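You operate a simulated robot arm through the tools that you are given. There is no shell and no other tool. Be economical: measure what you need, move in short steps, check, and stop when the job is done.

You run a simulated robot arm. Do the job below in one go: nothing can be reset, and whatever is moved stays where it is left.

TASK
Press the failed block's insert again and run the gauge over it.
Fine: it sits in the gauge; draw the gauge slide back first; in the press: slide fully in, start, wait for the green lamp, slide out; the knob is already set, leave it; back in the gauge run the gauge slide over it and back; the gauge lamp ends green.

The check looks at the end state, three seconds after you hand in, the way a careful person would. Anything else that was tipped, shoved, dropped, spilled or broken makes it a failure.

THE ROBOT
A 7-joint arm with a two-finger parallel gripper, fixed in place. Base frame: the origin is at the foot of the arm, x ahead of it, y to its left, z up; the work surface is at about z = 0. Lengths are in mm, angles in degrees, forces in N, time in s.
With the tool pointing down near the work surface it reaches from about 220 to 580 mm from the base axis. Its first joint turns from -66.0 to 66.0 degrees. Payload 2.5 kg.
Tool frame: the origin (TCP) lies between the finger pads and is the grasp point; the fingertips stand 23 mm ahead of it; z points along the fingers, y is the line along which they close. Largest opening 94 mm; finger width 38, thickness 10; the body of the gripper, 54 by 96 mm, starts 39 mm behind the TCP.
Orientation is that of the tool frame in the base frame, as [roll, pitch, yaw] about the fixed x, y, z axes, in that order (R = Rz(yaw) Ry(pitch) Rx(roll)). With the fingers straight down and closing along the base's y, the tool's x points along the base's -x, its y along +y and its z along -z.

THE INTERFACE
- The arm moves only by the tool step_arm. Its argument "motion" is a list of rows, each a list of 7 numbers: the turn, a rotation vector about the base's x, y, z in rad, then the shift along the base's x, y, z in mm, then the finger opening in mm, from 0 to 94. In form: [[wx, wy, wz, dx, dy, dz, claw], ...]. A call has 1 to 8 rows; each row shifts and turns the commanded pose from where the row before left it. Each row takes 0.2 s and may step no farther than 50 mm and 8.6 degrees from the row before; otherwise, or with a gripper value out of range, the whole call is refused. A pose out of reach is approached as far as the arm can. The call stops where the force on the tool passes 70 N (or 10 N more than at its start, if that is more) or the arm is blocked; 0.2 s more then pass. Each finger travels about 108 mm/s and halts on what it meets, pressing with about 44 N; the grip force reading is that of the motor and also rises with nothing between the fingers. The clock runs only during rows and for 0.2 s after the last one: add rows that do not move to give the fingers time. The reply holds the time, the measured pose of the TCP, the force on the tool along the base axes, the opening and the grip force, in the units named above and with some noise, with the torque about the TCP (base axes, N m) and any sound that the robot's microphone picked up.
- Cameras (640 x 400 px; columns grow to the right, rows downward): "scene" is fixed at [77.1, -393.9, 539.2]; the picture's right is [1.00, -0.07, 0.00], its down [-0.04, -0.62, -0.78] and it looks along [0.05, 0.78, -0.63] (base axes); focal length 238 px, centre (320, 200). "wrist" rides on the gripper at [86, 16, -75] in the tool frame; the picture's right is [-0.18, 0.98, 0.00], its down [-0.58, -0.11, -0.81] and it looks along [-0.79, -0.15, 0.59] (tool axes); focal length 243 px, centre (320, 200). There is no depth. A picture from a camera that has moved, and an enlarged one, comes with that camera's place and axes in the base frame and with its lens.
- snapshot(camera): a new picture of that camera. The clock stands still meanwhile.
- inspect(camera, box): a new picture of the part [left, top, right, bottom] of that camera's present view, enlarged. The clock stands still meanwhile.
- sign_off(): hands the job in; it is judged then, once.

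Go step by step. Nothing tells you positions but the pictures and the camera data: compare them with the known pose of the tool, close in by small moves and look again before you grip or let go. The budget is 120 turns and 84 pictures, counting those below and the enlarged ones. Unless the task says otherwise, let go and move clear before handing in, and close with one line.

The tools are called after "Emit:" as name(argument=value, ...) on one line, values as JSON. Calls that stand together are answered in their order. step_arm: Moves the arm, as the interface text tells. Its arguments: {"type":"object","properties":{"motion":{"type":"array","items":{"type":"array","items":{"type":"number"}}}},"required":["motion"]} The other tools are called the same way: snapshot (camera) takes a picture; inspect (camera, box) takes an enlarged picture of a part of a camera's view; sign_off () hands the job in.

At the start:

```text
t: 0.0
position: [314.8, 44.1, 336.7]
tcp_rot: [180.0, 0.1, 180.0]
contact_force: [0.4, -0.4, 0.0]
wrist_torque: [-0.01, 0.02, -0.01]
opening: 94.1
gripper_force: 0.0
```

scene: 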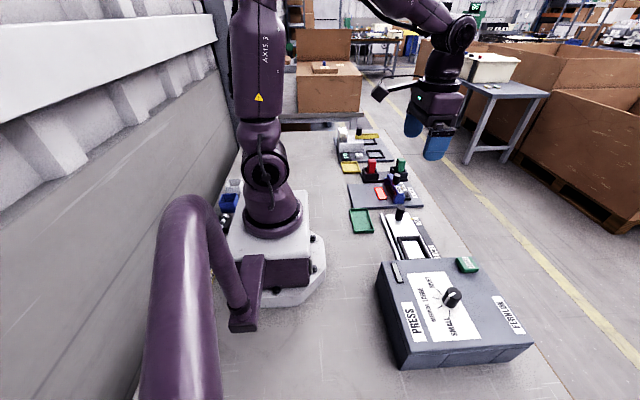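
wrist: 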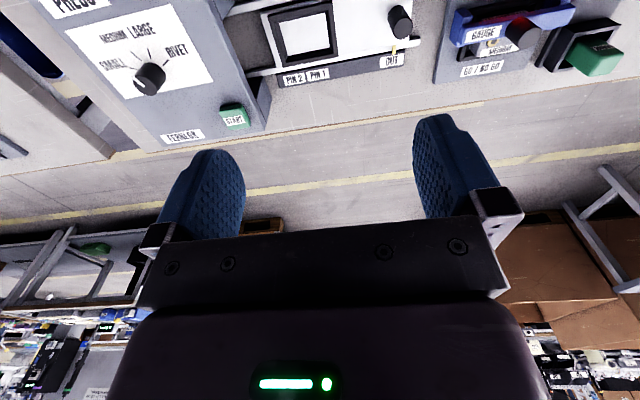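

I see the press (grey box) with its slide tray in front of the arm, and a gauge station further to the left with lamps. I'll enlarge the views to locate everything.

Emit:
inspect(camera="scene", box=[320, 120, 480, 220])

Emit:
inspect(camera="scene", box=[340, 200, 560, 370])

Emit:
inspect(camera="wrist", box=[220, 0, 640, 160])

```text
4.00 times, centred on (400, 170) of scene
camera zoom: at [77.1, -393.9, 539.2], right [1.0, -0.07, 0.0], down [-0.04, -0.62, -0.78], along [0.05, 0.78, -0.63], focal length 954 px, centre (0, 320)
```

zoom: 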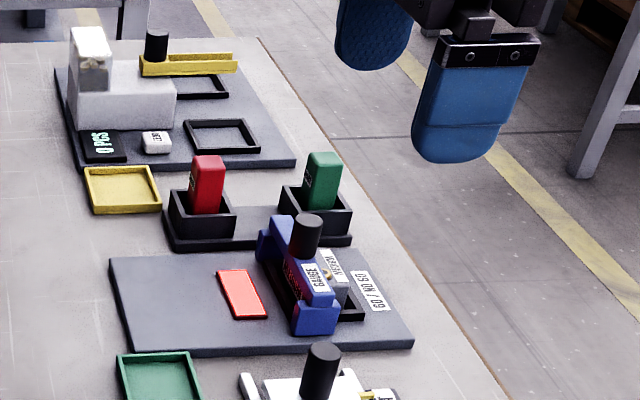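

```text
2.35 times, centred on (450, 285) of scene
camera zoom: at [77.1, -393.9, 539.2], right [1.0, -0.07, 0.0], down [-0.04, -0.62, -0.78], along [0.05, 0.78, -0.63], focal length 561 px, centre (14, 0)
```

zoom: 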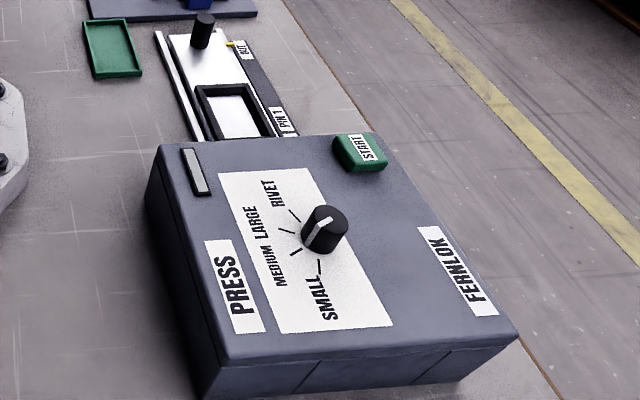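

```text
1.52 times, centred on (430, 80) of wrist
camera zoom: at [227.4, 61.9, 411.0], right [0.18, 0.98, 0.0], down [0.58, -0.11, 0.81], along [0.79, -0.15, -0.59], focal length 370 px, centre (152, 383)
```

zoom: 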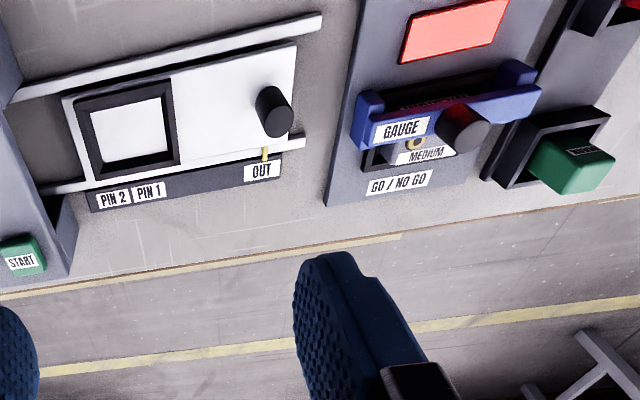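

I'll move the arm to the left so the wrist camera can look at the gauge area more directly.

Emit:
step_arm(motion=[[0, 0, 0, -10, 45, 0, 94], [0, 0, 0, -10, 45, 0, 94], [0, 0, 0, -10, 45, 0, 94], [0, 0, 0, -10, 45, 0, 94]])

Emit:
snapshot(camera="wrist")

Emit:
inspect(camera="wrist", box=[240, 0, 480, 150])

Emit:
inspect(camera="scene", box=[340, 160, 440, 222])

```text
t: 1.0
position: [273.0, 225.3, 338.6]
tcp_rot: [180.0, -0.1, 179.9]
contact_force: [-0.1, 1.0, -0.5]
wrist_torque: [0.02, 0.01, -0.01]
opening: 93.9
gripper_force: 0.0
```

```text
78 pictures are left
camera wrist: at [187.4, 242.4, 412.3], right [0.19, 0.98, 0.0], down [0.58, -0.11, 0.81], along [0.79, -0.15, -0.59], focal length 243 px, centre (320, 200)
```

wrist: 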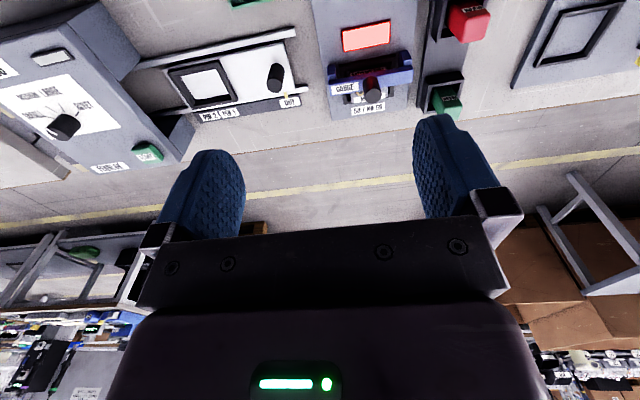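

```text
2.67 times, centred on (360, 75) of wrist
camera zoom: at [187.4, 242.4, 412.3], right [0.19, 0.98, 0.0], down [0.58, -0.11, 0.81], along [0.79, -0.15, -0.59], focal length 647 px, centre (213, 533)
```

zoom: 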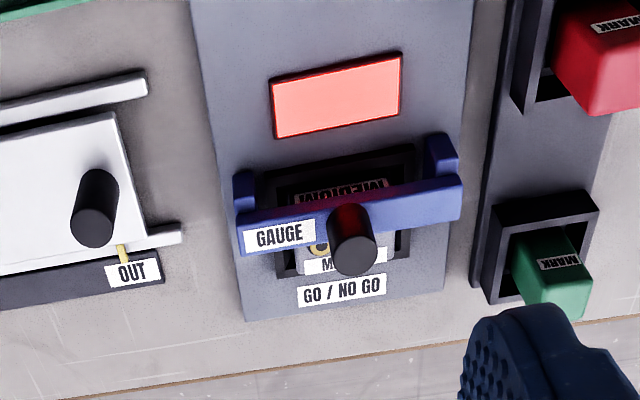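

```text
6.40 times, centred on (390, 191) of scene
camera zoom: at [77.1, -393.9, 539.2], right [1.0, -0.07, 0.0], down [-0.04, -0.62, -0.78], along [0.05, 0.78, -0.63], focal length 1526 px, centre (-128, 258)
```

zoom: 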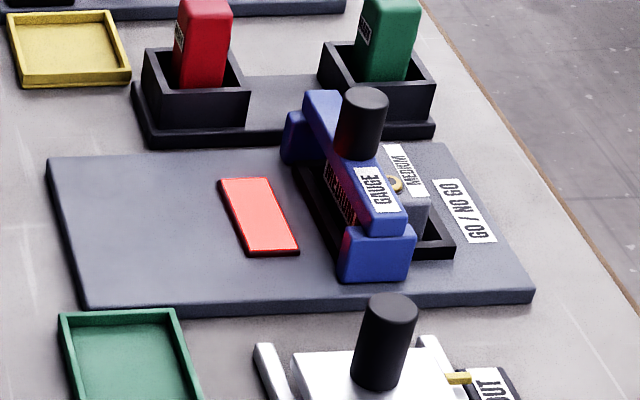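

The gauge is a blue bridge slide, with its handle top at about (385, 280, 92), straddling the nest. The block sits under it and the lamp is red. I'll move above the handle with narrower fingers.

Emit:
step_arm(motion=[[0, 0, 0, 28, 14, -40, 70], [0, 0, 0, 28, 14, -40, 70], [0, 0, 0, 28, 14, -40, 70], [0, 0, 0, 28, 13, -40, 70], [0, 0, 0, 0, 0, -25, 70], [0, 0, 0, 0, 0, 0, 70]])

Emit:
snapshot(camera="wrist")

Emit:
inspect(camera="scene", box=[340, 140, 460, 222])

```text
refused: row 1 steps farther than a row can; nothing moved
```

```text
75 pictures are left
camera wrist: at [187.4, 242.4, 412.3], right [0.19, 0.98, 0.0], down [0.58, -0.11, 0.81], along [0.79, -0.15, -0.59], focal length 243 px, centre (320, 200)
```

wrist: 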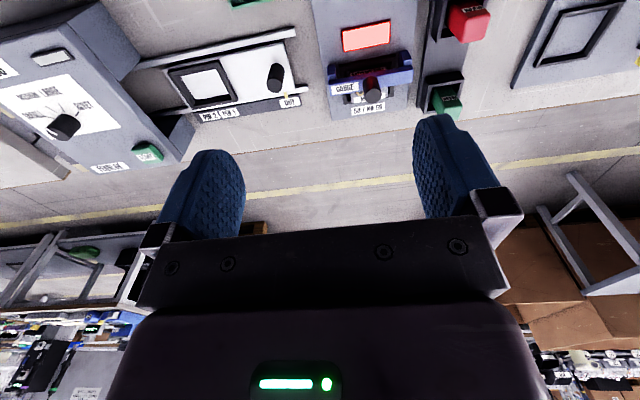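

```text
4.88 times, centred on (400, 181) of scene
camera zoom: at [77.1, -393.9, 539.2], right [1.0, -0.07, 0.0], down [-0.04, -0.62, -0.78], along [0.05, 0.78, -0.63], focal length 1163 px, centre (-70, 293)
```

zoom: 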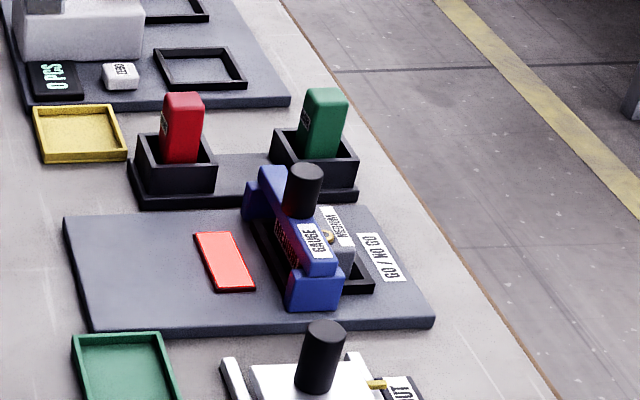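

The step was too long per row, so I'll repeat the same move in smaller rows.

Emit:
step_arm(motion=[[0, 0, 0, 28, 14, -35, 70], [0, 0, 0, 28, 14, -35, 70], [0, 0, 0, 28, 14, -35, 70], [0, 0, 0, 28, 13, -35, 70], [0, 0, 0, 0, 0, -45, 70], [0, 0, 0, 0, 0, 0, 70]])

Emit:
snapshot(camera="wrist")

Emit:
inspect(camera="scene", box=[340, 140, 460, 222])

```text
t: 2.4
position: [386.1, 280.2, 152.0]
tcp_rot: [-179.9, 0.1, 180.0]
contact_force: [-0.4, -0.2, 0.0]
wrist_torque: [-0.01, 0.01, 0.03]
opening: 69.9
gripper_force: 0.2
```

```text
73 pictures are left
camera wrist: at [300.1, 297.2, 226.7], right [0.18, 0.98, 0.0], down [0.58, -0.11, 0.81], along [0.79, -0.15, -0.59], focal length 243 px, centre (320, 200)
```

wrist: 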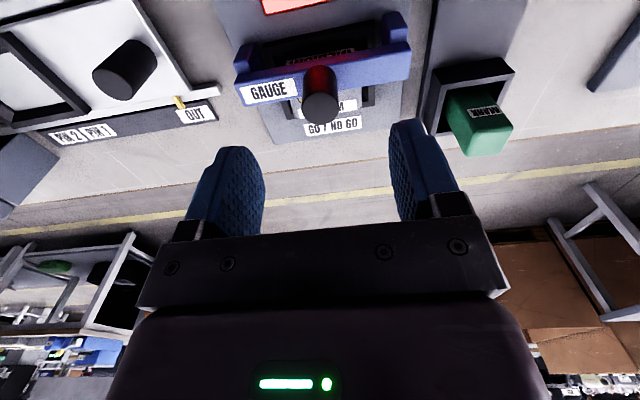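

```text
4.88 times, centred on (400, 181) of scene
camera zoom: at [77.1, -393.8, 539.2], right [1.0, -0.07, 0.0], down [-0.04, -0.62, -0.78], along [0.05, 0.78, -0.63], focal length 1163 px, centre (-70, 293)
```

zoom: 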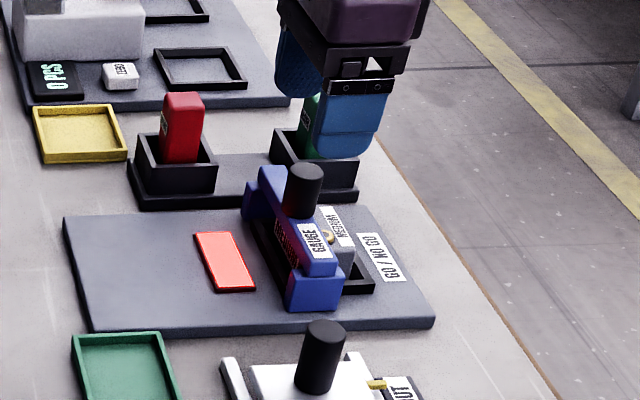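

The handle is centred under the tool, and the bridge top is around z 65. I'll descend so the fingertips stay just above the bridge, then look again.

Emit:
step_arm(motion=[[0, 0, 0, 0, 0, -30, 60], [0, 0, 0, 0, 0, -25, 60], [0, 0, 0, 0, 0, 0, 60]])

Emit:
snapshot(camera="wrist")

Emit:
inspect(camera="scene", box=[340, 140, 460, 222])

```text
t: 3.2
position: [387.1, 279.5, 96.2]
tcp_rot: [180.0, 0.0, 179.9]
contact_force: [0.6, -0.1, 1.0]
wrist_torque: [-0.01, 0.03, -0.01]
opening: 60.1
gripper_force: 0.1
```

```text
71 pictures are left
camera wrist: at [300.7, 297.3, 171.4], right [0.18, 0.98, 0.0], down [0.58, -0.11, 0.81], along [0.79, -0.15, -0.59], focal length 243 px, centre (320, 200)
```

wrist: 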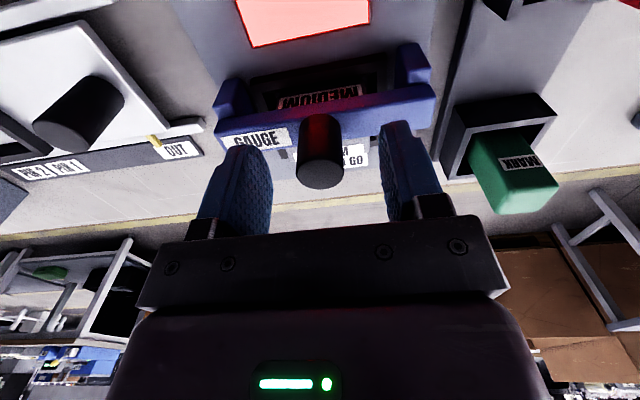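

```text
4.88 times, centred on (400, 181) of scene
camera zoom: at [77.1, -393.9, 539.2], right [1.0, -0.07, 0.0], down [-0.04, -0.62, -0.78], along [0.05, 0.78, -0.63], focal length 1163 px, centre (-70, 293)
```

zoom: 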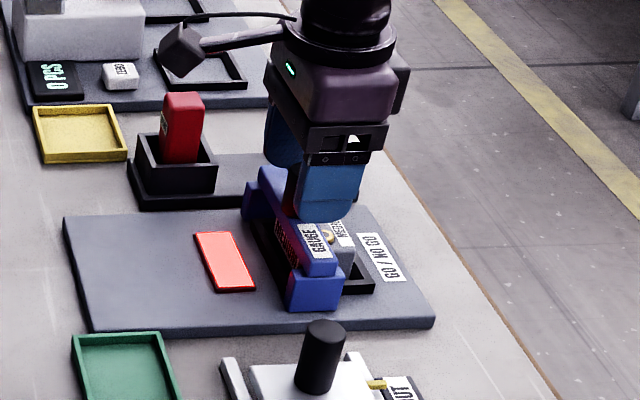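

The handle is nicely between the fingers. I'll close on it, then gently try pulling toward -x.

Emit:
step_arm(motion=[[0, 0, 0, 0, 0, 0, 15], [0, 0, 0, 0, 0, 0, 15], [0, 0, 0, 0, 0, 0, 15], [0, 0, 0, -5, 0, 0, 15], [0, 0, 0, -5, 0, 0, 15]])

Emit:
snapshot(camera="wrist")

```text
t: 4.4
position: [375.4, 279.7, 97.3]
tcp_rot: [-179.9, 0.0, -179.9]
contact_force: [0.8, 6.6, -3.4]
wrist_torque: [-0.34, 0.01, 0.02]
opening: 23.7
gripper_force: 45.0
```

```text
69 pictures are left
camera wrist: at [289.1, 297.1, 171.5], right [0.18, 0.98, 0.0], down [0.58, -0.11, 0.81], along [0.79, -0.15, -0.59], focal length 243 px, centre (320, 200)
```

wrist: 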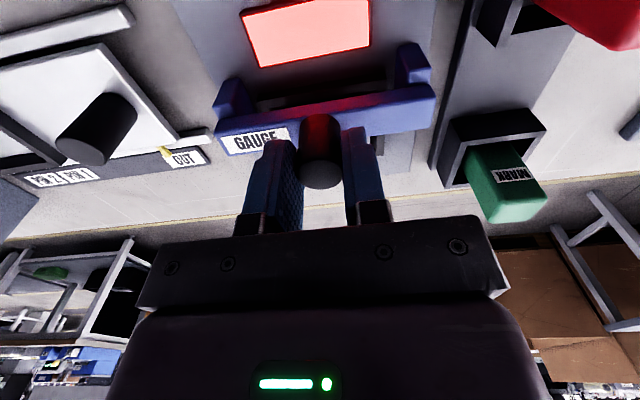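

The slide moves freely toward -x. I'll keep drawing it back.

Emit:
step_arm(motion=[[0, 0, 0, -12, -0.5, 0, 15], [0, 0, 0, -12, 0, 0, 15], [0, 0, 0, -12, 0, 0, 15], [0, 0, 0, -12, 0, 0, 15]])

Emit:
snapshot(camera="scene")

```text
t: 5.4
position: [327.6, 278.7, 97.9]
tcp_rot: [-179.9, 0.0, -179.8]
contact_force: [-0.6, 13.5, -11.9]
wrist_torque: [-0.26, 0.12, 0.1]
opening: 23.4
gripper_force: 45.0
```

```text
68 pictures are left
```

scene: 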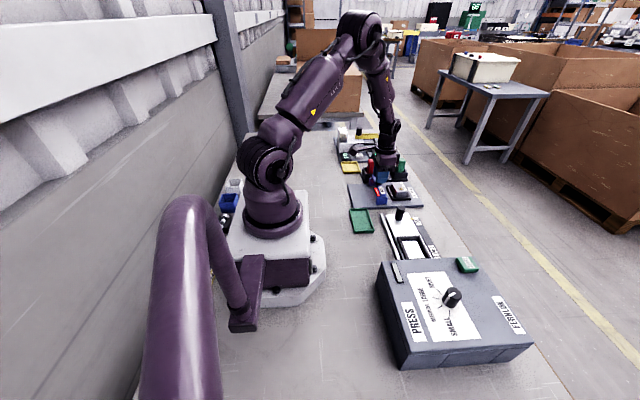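

The block is being uncovered. I'll look closer before going further.

Emit:
inspect(camera="scene", box=[340, 150, 440, 212])

Emit:
snapshot(camera="wrist")

```text
6.40 times, centred on (390, 181) of scene
camera zoom: at [77.1, -393.8, 539.2], right [1.0, -0.07, 0.0], down [-0.04, -0.62, -0.78], along [0.05, 0.78, -0.63], focal length 1526 px, centre (-128, 322)
```

zoom: 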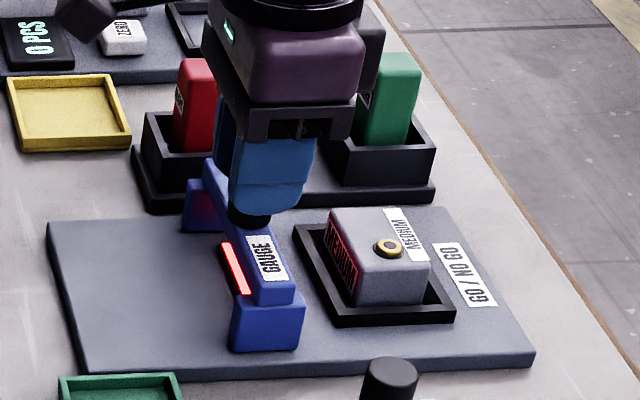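

```text
66 pictures are left
camera wrist: at [241.3, 297.0, 171.5], right [0.18, 0.98, 0.0], down [0.58, -0.11, 0.81], along [0.79, -0.15, -0.59], focal length 243 px, centre (320, 200)
```

wrist: 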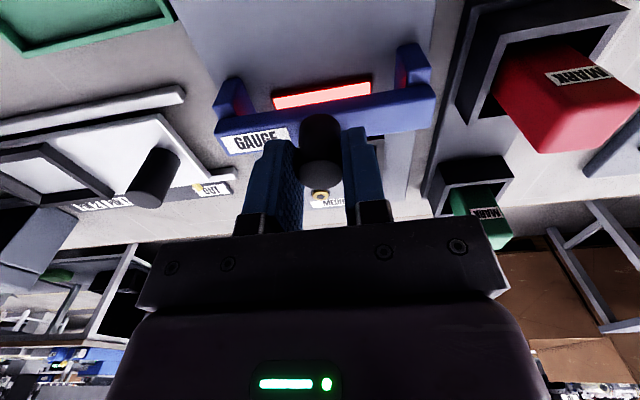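

The block is uncovered. I'll draw the slide further back to its stop, easing the small sideways load.

Emit:
step_arm(motion=[[0, 0, 0, -8, 0.8, -1, 15], [0, 0, 0, -8, 0, 0, 15], [0, 0, 0, -8, 0, 0, 15], [0, 0, 0, -8, 0, 0, 15]])

```text
t: 6.4
position: [297.3, 280.0, 97.5]
tcp_rot: [180.0, 0.2, 179.9]
contact_force: [1.9, -9.4, 31.6]
wrist_torque: [0.25, 0.43, 0.02]
opening: 23.5
gripper_force: 44.5
```

Emit:
step_arm(motion=[[0, 0, 0, 0, -0.4, 0.8, 15], [0, 0, 0, -6, 0, 0, 15], [0, 0, 0, -6, 0, 0, 15]])

Emit:
inspect(camera="scene", box=[320, 150, 440, 225])

```text
t: 7.2
position: [282.8, 280.1, 97.3]
tcp_rot: [-180.0, 0.1, -180.0]
contact_force: [1.4, -12.9, 34.6]
wrist_torque: [0.17, -0.39, 0.12]
opening: 23.6
gripper_force: 44.5
```

```text
5.33 times, centred on (380, 188) of scene
camera zoom: at [77.0, -394.0, 539.1], right [1.0, -0.07, 0.0], down [-0.04, -0.62, -0.78], along [0.05, 0.78, -0.63], focal length 1272 px, centre (0, 267)
```

zoom: 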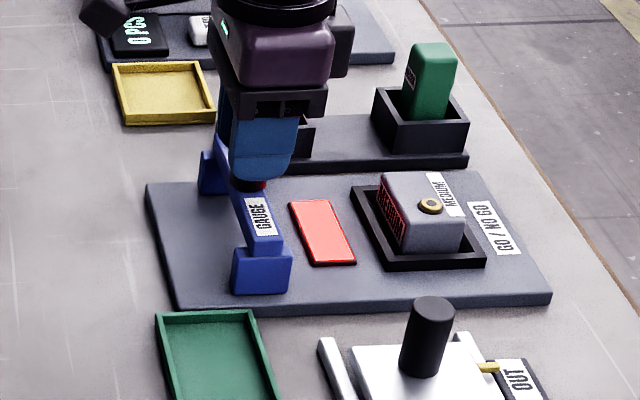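

The slide is back, clear of both the lamp and the block. I'll release, lift, and move to look at the block.

Emit:
step_arm(motion=[[0, 0, 0, 0, 0, 0, 50], [0, 0, 0, 0, 0, 0, 60], [0, 0, 0, 0, 0, 40, 60], [0, 0, 0, 30, 0, 30, 90], [0, 0, 0, 40, 0, 0, 90], [0, 0, 0, 40, 0, 0, 90]])

Emit:
snapshot(camera="wrist")

Emit:
inspect(camera="scene", box=[340, 160, 440, 222])

```text
t: 8.6
position: [393.6, 281.2, 165.6]
tcp_rot: [-179.9, 0.0, 180.0]
contact_force: [-0.5, 0.6, -0.5]
wrist_torque: [0.01, 0.03, 0.01]
opening: 90.0
gripper_force: 0.1
```

```text
64 pictures are left
camera wrist: at [307.5, 297.9, 239.5], right [0.18, 0.98, 0.0], down [0.58, -0.11, 0.81], along [0.79, -0.15, -0.59], focal length 243 px, centre (320, 200)
```

wrist: 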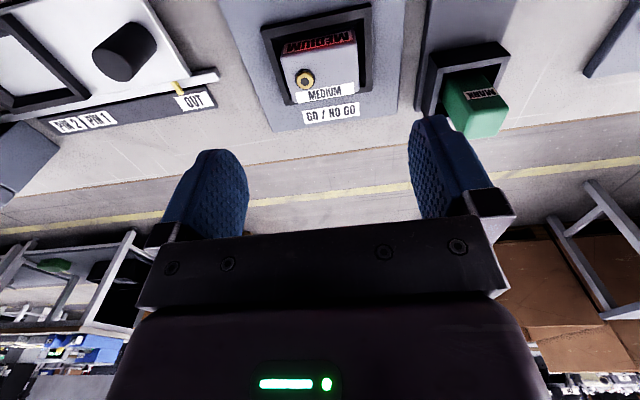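

```text
6.40 times, centred on (390, 191) of scene
camera zoom: at [77.1, -393.9, 539.2], right [1.0, -0.07, 0.0], down [-0.04, -0.62, -0.78], along [0.05, 0.78, -0.63], focal length 1526 px, centre (-128, 258)
```

zoom: 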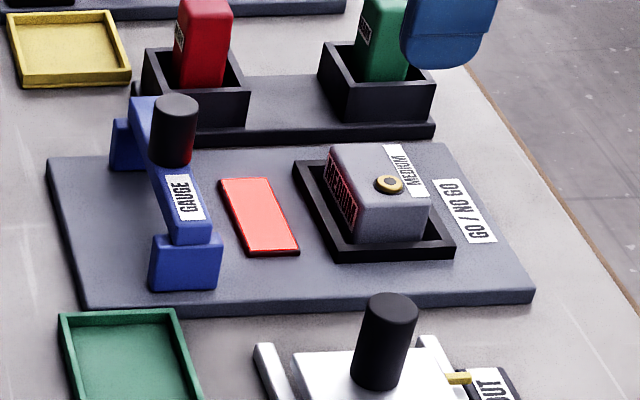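

Emit:
inspect(camera="wrist", box=[220, 0, 420, 125])

```text
3.20 times, centred on (320, 62) of wrist
camera zoom: at [307.5, 297.9, 239.5], right [0.18, 0.98, 0.0], down [0.58, -0.11, 0.81], along [0.79, -0.15, -0.59], focal length 776 px, centre (320, 640)
```

zoom: 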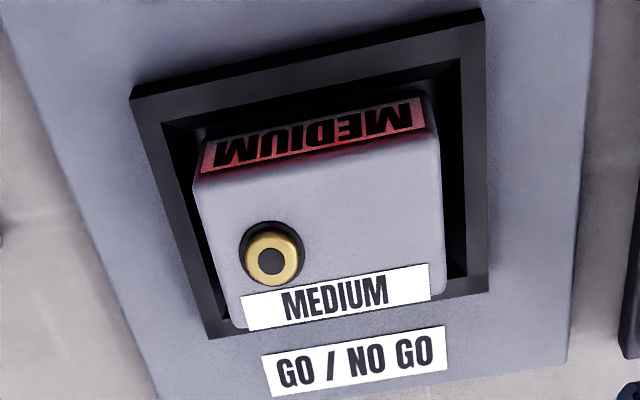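

The block measures about 37 × 57 mm, long along y, with its centre at about (406, 281), its top at about z 40, and the insert on its -y half. I'll move over it and come partway down to check.

Emit:
step_arm(motion=[[0, 0, 0, 12.5, 0.5, -40, 80], [0, 0, 0, 0, 0, -40, 80], [0, 0, 0, 0, 0, 0, 80]])

Emit:
snapshot(camera="wrist")

Emit:
inspect(camera="scene", box=[340, 150, 440, 212])

```text
t: 9.4
position: [406.0, 281.2, 83.7]
tcp_rot: [-180.0, 0.0, 180.0]
contact_force: [-0.5, 0.2, -0.6]
wrist_torque: [0.02, -0.01, -0.03]
opening: 80.3
gripper_force: 0.0
```

```text
61 pictures are left
camera wrist: at [320.6, 298.7, 159.1], right [0.18, 0.98, 0.0], down [0.58, -0.11, 0.81], along [0.79, -0.15, -0.59], focal length 243 px, centre (320, 200)
```

wrist: 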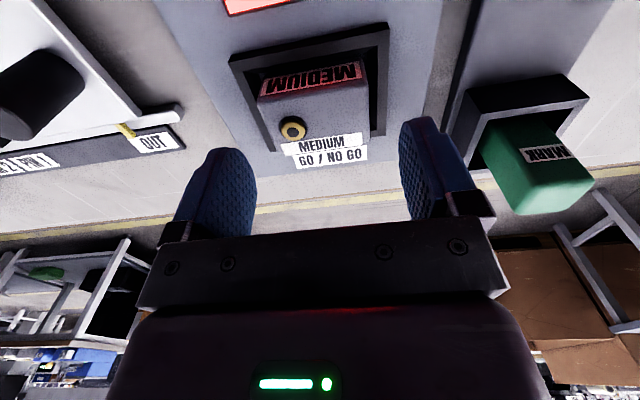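

```text
6.40 times, centred on (390, 181) of scene
camera zoom: at [77.1, -393.9, 539.2], right [1.0, -0.07, 0.0], down [-0.04, -0.62, -0.78], along [0.05, 0.78, -0.63], focal length 1526 px, centre (-128, 322)
```

zoom: 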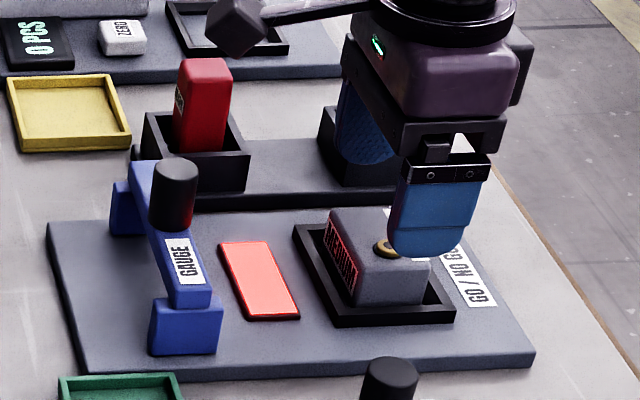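

The alignment looks right. I'll descend to grasp height with the fingertips above the nest rim.

Emit:
step_arm(motion=[[0, 0, 0, 0.5, 0.5, -20, 80], [0, 0, 0, 0, 0, -16, 80], [0, 0, 0, 0, 0, 0, 80]])

Emit:
snapshot(camera="wrist")

Emit:
inspect(camera="scene", box=[340, 150, 440, 212])

```text
t: 10.2
position: [407.4, 281.3, 48.4]
tcp_rot: [-180.0, 0.0, -179.9]
contact_force: [0.4, -0.5, 0.5]
wrist_torque: [-0.01, 0.0, 0.01]
opening: 80.0
gripper_force: 0.0
```

```text
59 pictures are left
camera wrist: at [320.5, 299.2, 123.9], right [0.18, 0.98, 0.0], down [0.58, -0.11, 0.81], along [0.79, -0.15, -0.59], focal length 243 px, centre (320, 200)
```

wrist: 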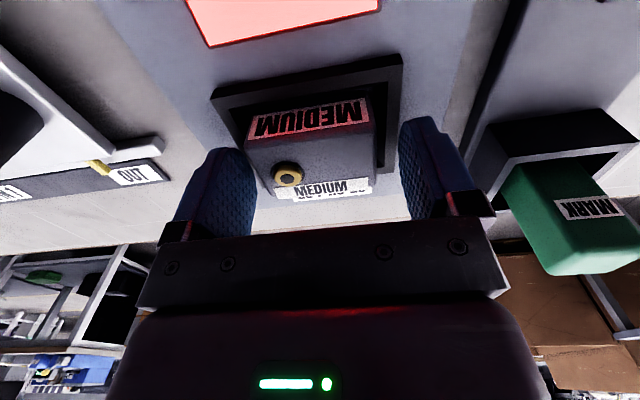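

```text
6.40 times, centred on (390, 181) of scene
camera zoom: at [77.1, -393.9, 539.2], right [1.0, -0.07, 0.0], down [-0.04, -0.62, -0.78], along [0.05, 0.78, -0.63], focal length 1526 px, centre (-128, 322)
```

zoom: 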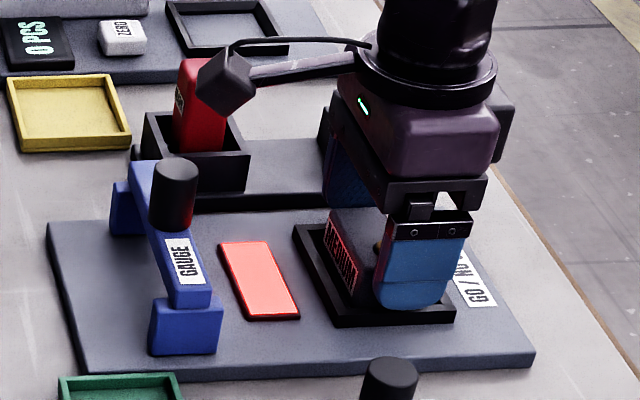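

The fingers straddle the block, so I'll drop a little lower and close.

Emit:
step_arm(motion=[[0, 0, 0, 0, 0, -3, 80], [0, 0, 0, 0, 0, 0, 50], [0, 0, 0, 0, 0, 0, 45], [0, 0, 0, 0, 0, 0, 45]])

```text
t: 11.2
position: [406.5, 282.0, 46.7]
tcp_rot: [180.0, 0.0, 180.0]
contact_force: [-1.0, -1.2, 2.4]
wrist_torque: [0.1, 0.07, 0.02]
opening: 59.2
gripper_force: 44.4
```

Gripped at 59 mm. I'll lift straight up and check.

Emit:
step_arm(motion=[[0, 0, 0, 0, 0, 15, 45], [0, 0, 0, 0, 0, 30, 45], [0, 0, 0, 0, 0, 45, 45], [0, 0, 0, 0, 0, 0, 45]])

Emit:
snapshot(camera="wrist")

Emit:
inspect(camera="scene", box=[340, 140, 460, 215])

```text
t: 12.2
position: [407.4, 281.3, 136.4]
tcp_rot: [180.0, 0.0, 180.0]
contact_force: [0.3, 0.1, -0.8]
wrist_torque: [-0.01, -0.02, 0.04]
opening: 59.1
gripper_force: 44.1
```

```text
57 pictures are left
camera wrist: at [321.3, 298.5, 212.1], right [0.18, 0.98, 0.0], down [0.58, -0.11, 0.81], along [0.79, -0.15, -0.59], focal length 243 px, centre (320, 200)
```

wrist: 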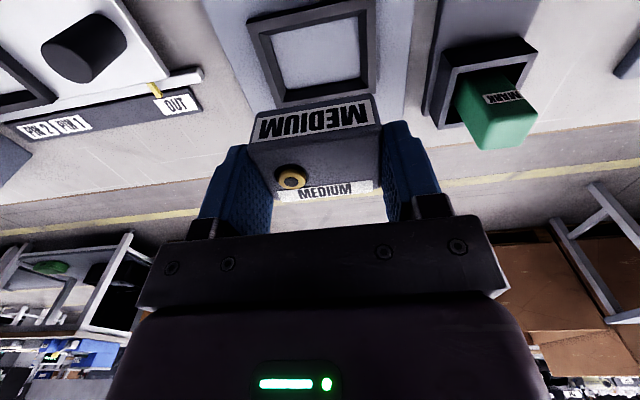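

```text
5.33 times, centred on (400, 178) of scene
camera zoom: at [77.1, -393.9, 539.2], right [1.0, -0.07, 0.0], down [-0.04, -0.62, -0.78], along [0.05, 0.78, -0.63], focal length 1272 px, centre (-107, 320)
```

zoom: 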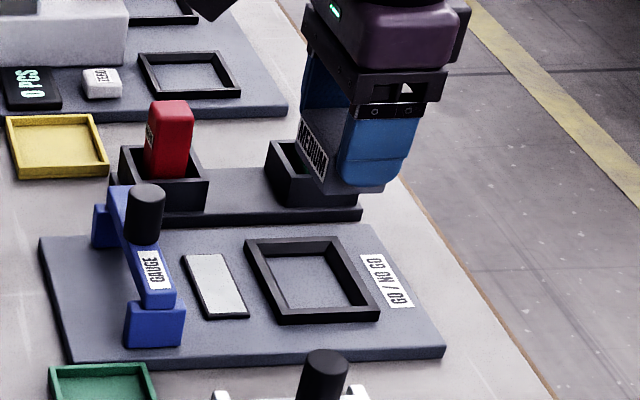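

The block is held and the lamp has gone dark. Next I'll carry it toward the press slide at a safe height and look at the press nest.

Emit:
step_arm(motion=[[0, 0, 0, 0, -30, 35, 45], [0, 0, 0, -10, -45, 10, 45], [0, 0, 0, -10, -45, 10, 45], [0, 0, 0, -10, -45, 0, 45], [0, 0, 0, -10, -45, 0, 45], [0, 0, 0, 0, 0, 0, 45]])

Emit:
snapshot(camera="wrist")

Emit:
inspect(camera="scene", box=[360, 190, 480, 265])

Emit:
inspect(camera="wrist", box=[120, 0, 380, 162])

```text
t: 13.6
position: [365.7, 70.6, 192.4]
tcp_rot: [180.0, -0.1, -179.9]
contact_force: [-0.3, 0.3, -0.7]
wrist_torque: [-0.01, -0.01, 0.03]
opening: 59.0
gripper_force: 43.5
```

```text
55 pictures are left
camera wrist: at [279.1, 87.9, 267.0], right [0.18, 0.98, 0.0], down [0.58, -0.11, 0.81], along [0.79, -0.15, -0.59], focal length 243 px, centre (320, 200)
```

wrist: 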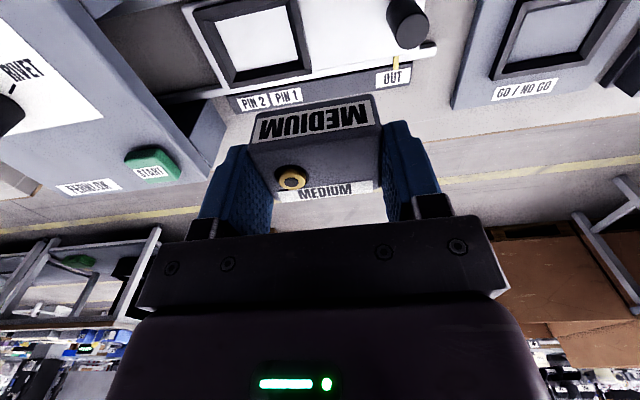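

```text
5.33 times, centred on (420, 228) of scene
camera zoom: at [77.1, -393.9, 539.2], right [1.0, -0.07, 0.0], down [-0.04, -0.62, -0.78], along [0.05, 0.78, -0.63], focal length 1272 px, centre (-213, 53)
```

zoom: 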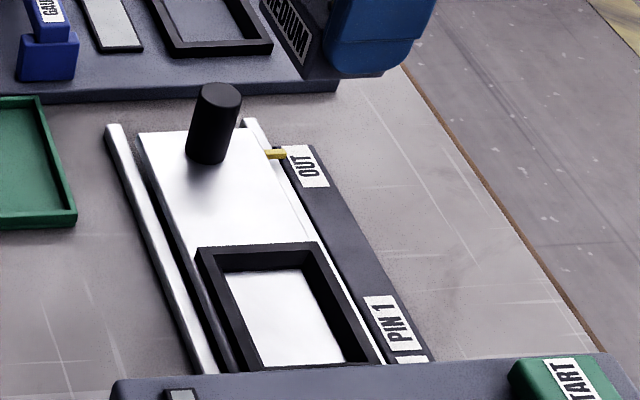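

```text
2.46 times, centred on (250, 81) of wrist
camera zoom: at [279.1, 87.9, 267.0], right [0.18, 0.98, 0.0], down [0.58, -0.11, 0.81], along [0.79, -0.15, -0.59], focal length 597 px, centre (492, 493)
```

zoom: 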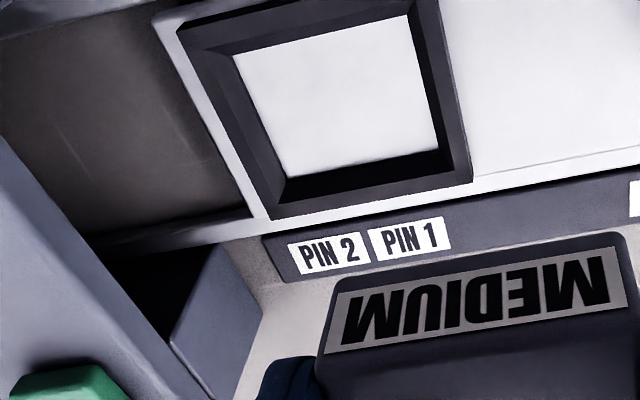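

I'm over the press nest area, and I want a closer look at the pointer, the nest and the block top before placing.

Emit:
inspect(camera="wrist", box=[180, 0, 450, 169])

Emit:
inspect(camera="wrist", box=[230, 80, 400, 215])

```text
2.37 times, centred on (315, 84) of wrist
camera zoom: at [279.1, 87.9, 267.0], right [0.18, 0.98, 0.0], down [0.58, -0.11, 0.81], along [0.79, -0.15, -0.59], focal length 574 px, centre (332, 473)
```

zoom: 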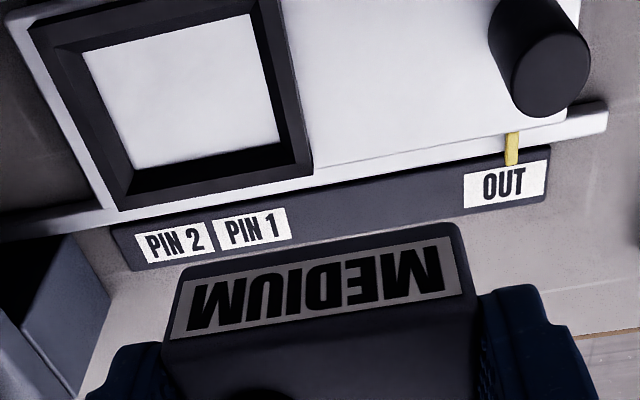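

```text
2.96 times, centred on (315, 148) of wrist
camera zoom: at [279.1, 87.9, 267.0], right [0.18, 0.98, 0.0], down [0.58, -0.11, 0.81], along [0.79, -0.15, -0.59], focal length 719 px, centre (335, 356)
```

zoom: 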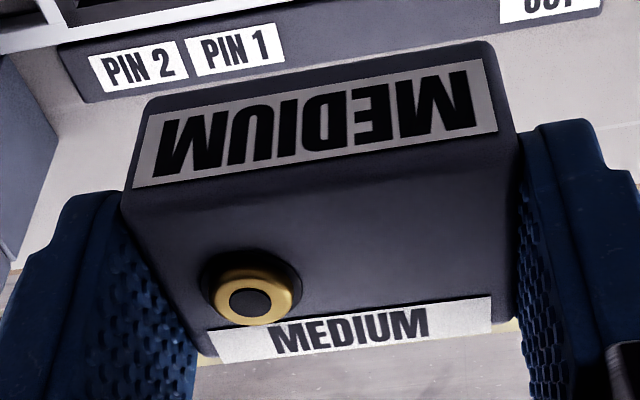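

The press nest centre is about (361, 14), with a rim like the gauge's. I'll hover above it, keeping clear of the press face at about y = -60, and check.

Emit:
step_arm(motion=[[0, 0, 0, -1.5, -28, 0, 45], [0, 0, 0, -1.7, -27.6, 0, 45], [0, 0, 0, 0, 0, -40, 45], [0, 0, 0, 0, 0, -40, 45], [0, 0, 0, 0, 0, -30, 45], [0, 0, 0, 0, 0, 0, 45]])

Emit:
snapshot(camera="wrist")

Emit:
inspect(camera="scene", box=[360, 180, 480, 255])

```text
t: 15.0
position: [363.9, 14.3, 81.8]
tcp_rot: [-180.0, 0.0, -180.0]
contact_force: [-0.1, 0.6, -1.5]
wrist_torque: [-0.02, 0.01, -0.01]
opening: 59.2
gripper_force: 44.0
```

```text
50 pictures are left
camera wrist: at [277.9, 32.5, 156.5], right [0.18, 0.98, 0.0], down [0.58, -0.11, 0.81], along [0.79, -0.15, -0.59], focal length 243 px, centre (320, 200)
```

wrist: 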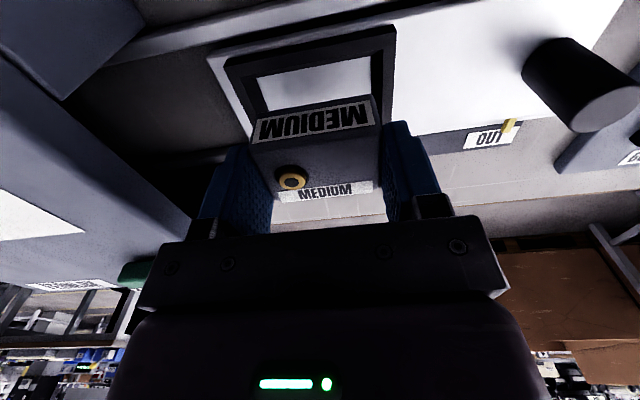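

```text
5.33 times, centred on (420, 218) of scene
camera zoom: at [77.1, -393.9, 539.2], right [1.0, -0.07, 0.0], down [-0.04, -0.62, -0.78], along [0.05, 0.78, -0.63], focal length 1272 px, centre (-213, 107)
```

zoom: 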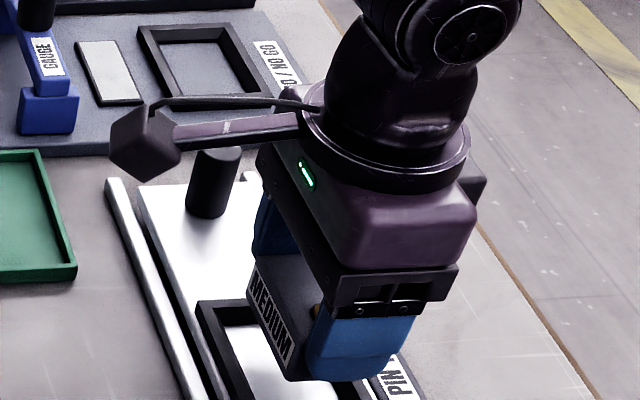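

The block is nearly aligned with the press nest. I'll shift +2 in y and -1 in x, lower closer, and look again.

Emit:
step_arm(motion=[[0, 0, 0, -1.2, 2, 0, 45], [0, 0, 0, 0, 0, -10, 45], [0, 0, 0, 0, 0, 0, 45]])

Emit:
inspect(camera="wrist", box=[160, 20, 480, 220])

Emit:
inspect(camera="scene", box=[380, 210, 460, 260])

```text
t: 15.8
position: [361.9, 17.7, 72.5]
tcp_rot: [180.0, 0.0, 179.9]
contact_force: [-0.1, -0.1, -0.7]
wrist_torque: [-0.01, -0.02, -0.03]
opening: 59.3
gripper_force: 44.2
```

```text
2.00 times, centred on (320, 120) of wrist
camera zoom: at [276.5, 34.9, 146.9], right [0.18, 0.98, 0.0], down [0.58, -0.11, 0.81], along [0.79, -0.15, -0.59], focal length 485 px, centre (320, 360)
```

zoom: 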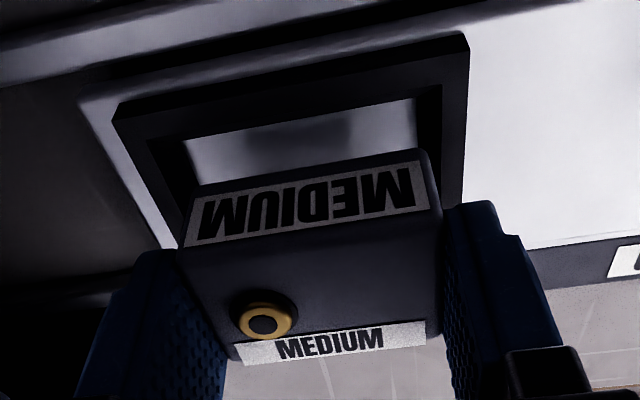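

```text
8.00 times, centred on (420, 235) of scene
camera zoom: at [77.1, -393.9, 539.2], right [1.0, -0.07, 0.0], down [-0.04, -0.62, -0.78], along [0.05, 0.78, -0.63], focal length 1908 px, centre (-480, -80)
```

zoom: 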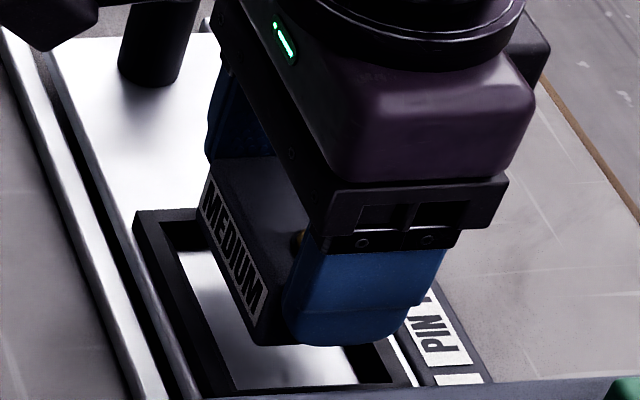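

A small correction of -1.5 in y, then down gently until the block touches the nest floor.

Emit:
step_arm(motion=[[0, 0, 0, -0.5, -1.5, 0, 45], [0, 0, 0, 0, 0, -6, 45], [0, 0, 0, 0, 0, -4, 45], [0, 0, 0, 0, 0, -3, 45]])

Emit:
inspect(camera="wrist", box=[160, 20, 480, 220])

```text
t: 16.8
position: [361.2, 17.0, 59.7]
tcp_rot: [180.0, -0.1, -179.9]
contact_force: [-0.3, 0.4, -0.8]
wrist_torque: [0.01, -0.01, 0.01]
opening: 59.0
gripper_force: 44.0
```

```text
2.00 times, centred on (320, 120) of wrist
camera zoom: at [275.9, 33.3, 134.2], right [0.18, 0.98, 0.0], down [0.58, -0.11, 0.81], along [0.79, -0.15, -0.59], focal length 485 px, centre (320, 360)
```

zoom: 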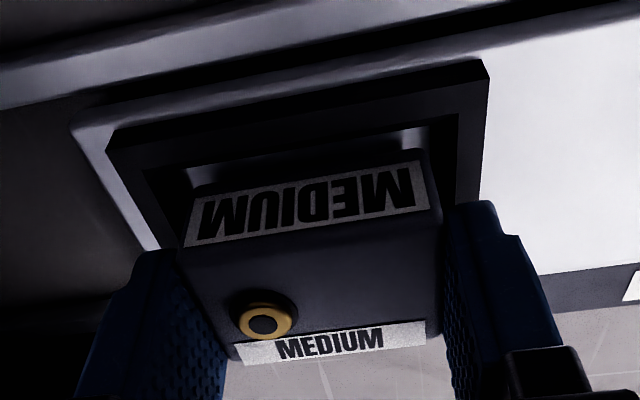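

Emit:
step_arm(motion=[[0, 0, 0, 0, 0, -2, 45], [0, 0, 0, 0, 0, -2, 45], [0, 0, 0, 0, 0, -1, 45]])

Emit:
inspect(camera="wrist", box=[160, 20, 480, 220])

```text
t: 17.6
position: [361.8, 16.7, 55.4]
tcp_rot: [180.0, -0.1, -179.9]
contact_force: [-7.1, 1.6, 23.8]
wrist_torque: [0.77, 0.29, 0.19]
opening: 59.1
gripper_force: 44.2
```

```text
2.00 times, centred on (320, 120) of wrist
camera zoom: at [276.1, 33.1, 129.9], right [0.18, 0.98, 0.0], down [0.58, -0.11, 0.81], along [0.79, -0.15, -0.59], focal length 485 px, centre (320, 360)
```

zoom: 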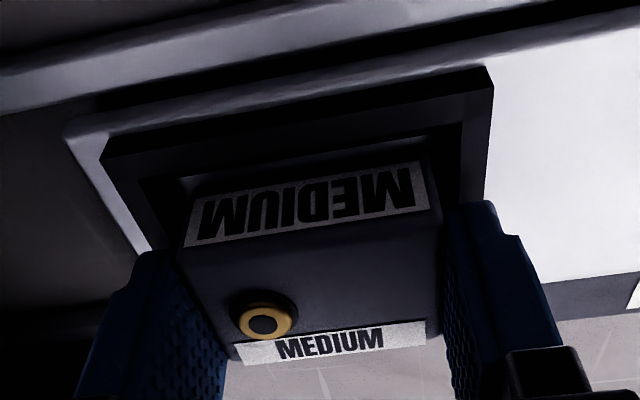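

There's contact at about floor level, loaded slightly on the +y side. I'll raise a touch, nudge -y, and lower again to confirm it's the floor.

Emit:
step_arm(motion=[[0, 0, 0, 0, 0, 2, 45], [0, 0, 0, 0, -1, 0, 45], [0, 0, 0, 0, 0, -2, 45], [0, 0, 0, 0, 0, -0.5, 45]])

```text
t: 18.6
position: [362.5, 15.3, 54.8]
tcp_rot: [-180.0, 0.0, 179.9]
contact_force: [-13.8, 2.0, 60.7]
wrist_torque: [0.85, 0.76, 0.11]
opening: 59.0
gripper_force: 43.4
```

It's firm, flat contact, so the block is on the nest floor. I'll relieve the pressure, release, and lift away.

Emit:
step_arm(motion=[[0, 0, 0, 0, 0, 1.2, 45], [0, 0, 0, 0, 0, 0, 64], [0, 0, 0, 0, 0, 0, 76], [0, 0, 0, 0, 0, 15, 76], [0, 0, 0, 0, 0, 40, 76], [0, 0, 0, 0, 0, 40, 76]])

Emit:
snapshot(camera="wrist")

Emit:
inspect(camera="wrist", box=[200, 0, 400, 125])

```text
t: 20.0
position: [360.8, 15.0, 146.3]
tcp_rot: [180.0, 0.1, 180.0]
contact_force: [-0.4, 0.9, 0.1]
wrist_torque: [0.01, -0.01, 0.01]
opening: 76.0
gripper_force: 0.0
```

```text
44 pictures are left
camera wrist: at [275.8, 32.0, 222.8], right [0.18, 0.98, 0.0], down [0.58, -0.11, 0.81], along [0.79, -0.15, -0.59], focal length 243 px, centre (320, 200)
```

wrist: 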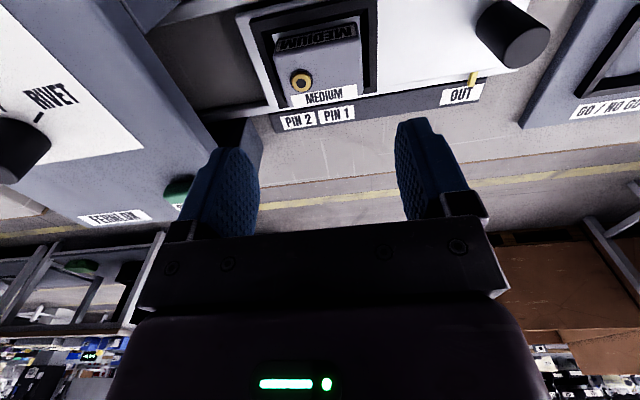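

```text
3.20 times, centred on (300, 62) of wrist
camera zoom: at [275.8, 32.0, 222.8], right [0.18, 0.98, 0.0], down [0.58, -0.11, 0.81], along [0.79, -0.15, -0.59], focal length 776 px, centre (384, 640)
```

zoom: 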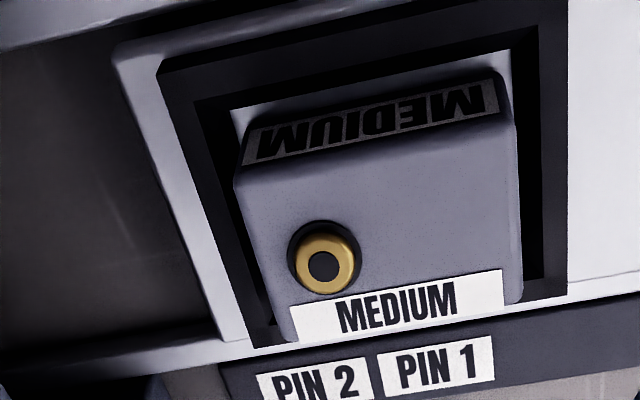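

The block is seated well, with its insert at the -y end. Before pushing it in I want to look into the press opening to see where the ram sits, so I'll turn the wrist camera toward the press.

Emit:
step_arm(motion=[[0, 0, -0.143, -9, 9, 2, 40], [0, 0, -0.143, -9, 9, 2, 0], [0, 0, -0.143, -9, 9, 2, 0], [0, 0, -0.143, -9, 9, 0, 0], [0, 0, -0.143, -9, 9, 0, 0], [0, 0, -0.143, -9, 9, 0, 0], [0, 0, -0.143, -9, 9, 0, 0], [0, 0, -0.143, -9, 9, 0, 0]])

Emit:
step_arm(motion=[[0, 0, -0.143, 0, 0, 0, 0], [0, 0, -0.143, 0, 0, 0, 0], [0, 0, -0.14, 0, 0, 0, 0], [-0.14, 0, 0, 0, 0, 0, 0], [-0.14, 0, 0, 0, 0, 0, 0], [-0.14, 0, 0, 0, 0, 0, 0], [-0.1, 0, 0, 0, 0, 0, 0]])

Emit:
snapshot(camera="wrist")

Emit:
snapshot(camera="scene")

```text
t: 21.8
position: [287.8, 86.5, 154.5]
tcp_rot: [180.0, 0.0, 114.3]
contact_force: [0.3, -0.5, 0.4]
wrist_torque: [-0.04, 0.01, 0.03]
opening: 0.0
gripper_force: 41.5
```

```text
t: 23.4
position: [289.6, 86.4, 155.6]
tcp_rot: [-179.9, 29.9, 90.1]
contact_force: [-0.9, 0.6, 0.3]
wrist_torque: [-0.01, -0.02, -0.01]
opening: 0.0
gripper_force: 42.7
```

```text
42 pictures are left
camera wrist: at [305.8, 200.0, 177.4], right [0.98, -0.16, 0.09], down [-0.11, -0.1, 0.99], along [-0.15, -0.98, -0.12], focal length 243 px, centre (320, 200)
```

wrist: 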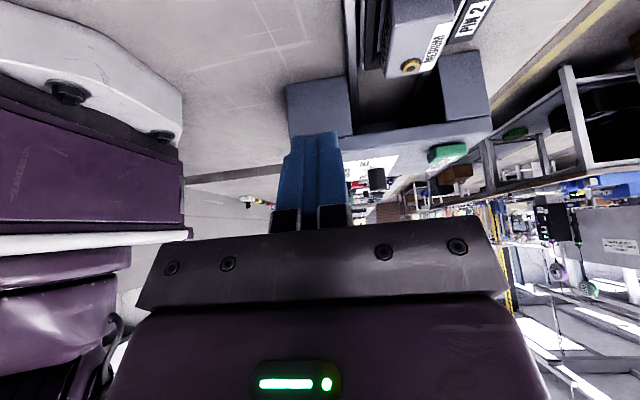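

```text
41 pictures are left
```

scene: 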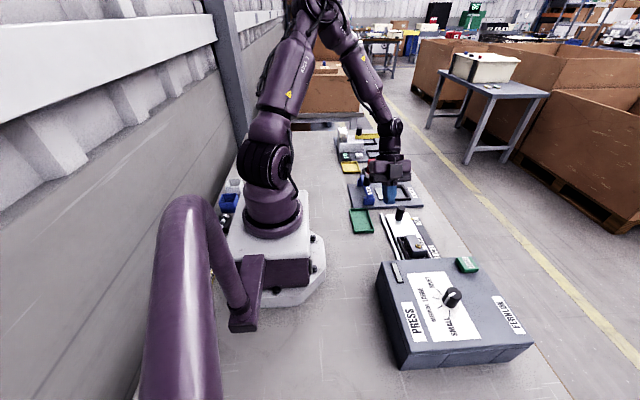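

The view works, so I'll lower the camera to see under the press's lintel.

Emit:
step_arm(motion=[[0, 0, 0, 0, 0, -45, 0], [0, 0, 0, 0, 0, -40, 0], [0, 0, 0, 0, 0, 0, 0]])

Emit:
snapshot(camera="wrist")

Emit:
inspect(camera="wrist", box=[340, 60, 500, 200])

```text
t: 24.2
position: [289.4, 85.9, 70.1]
tcp_rot: [-179.9, 29.8, 90.1]
contact_force: [-0.8, 0.0, 0.0]
wrist_torque: [0.02, -0.04, 0.01]
opening: 0.0
gripper_force: 42.3
```

```text
40 pictures are left
camera wrist: at [306.1, 199.7, 91.9], right [0.98, -0.16, 0.09], down [-0.11, -0.1, 0.99], along [-0.15, -0.98, -0.12], focal length 243 px, centre (320, 200)
```

wrist: 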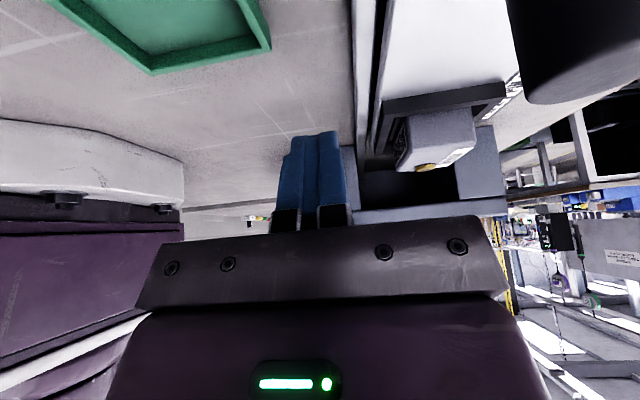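

```text
2.86 times, centred on (420, 130) of wrist
camera zoom: at [306.1, 199.7, 91.9], right [0.98, -0.16, 0.09], down [-0.11, -0.1, 0.99], along [-0.15, -0.98, -0.12], focal length 693 px, centre (34, 400)
```

zoom: 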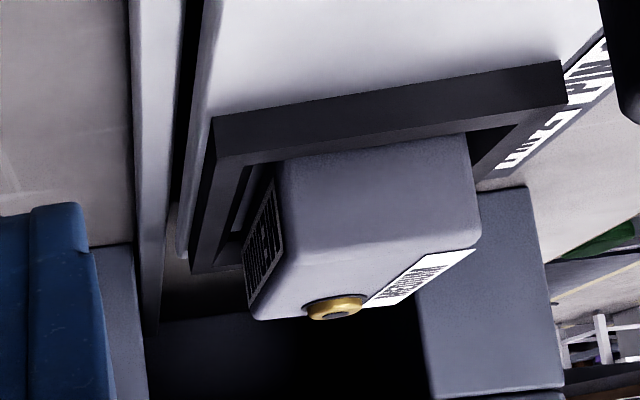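

Emit:
step_arm(motion=[[0, 0, 0, 0, 0, -22, 0], [0, 0, 0, 0, 0, 0, 0]])

Emit:
inspect(camera="wrist", box=[350, 140, 510, 240])

```text
t: 24.8
position: [289.3, 86.4, 49.3]
tcp_rot: [-179.9, 29.8, 90.1]
contact_force: [-1.0, -0.2, 0.8]
wrist_torque: [0.0, 0.03, -0.02]
opening: 0.0
gripper_force: 42.7
```

```text
4.00 times, centred on (430, 190) of wrist
camera zoom: at [306.4, 200.4, 70.9], right [0.98, -0.16, 0.09], down [-0.11, -0.1, 0.99], along [-0.15, -0.98, -0.12], focal length 970 px, centre (-120, 240)
```

zoom: 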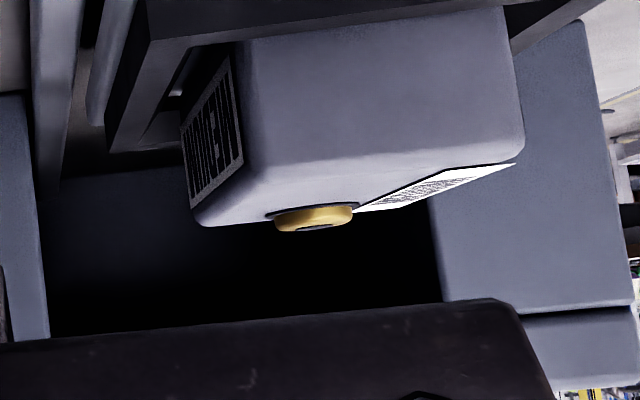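

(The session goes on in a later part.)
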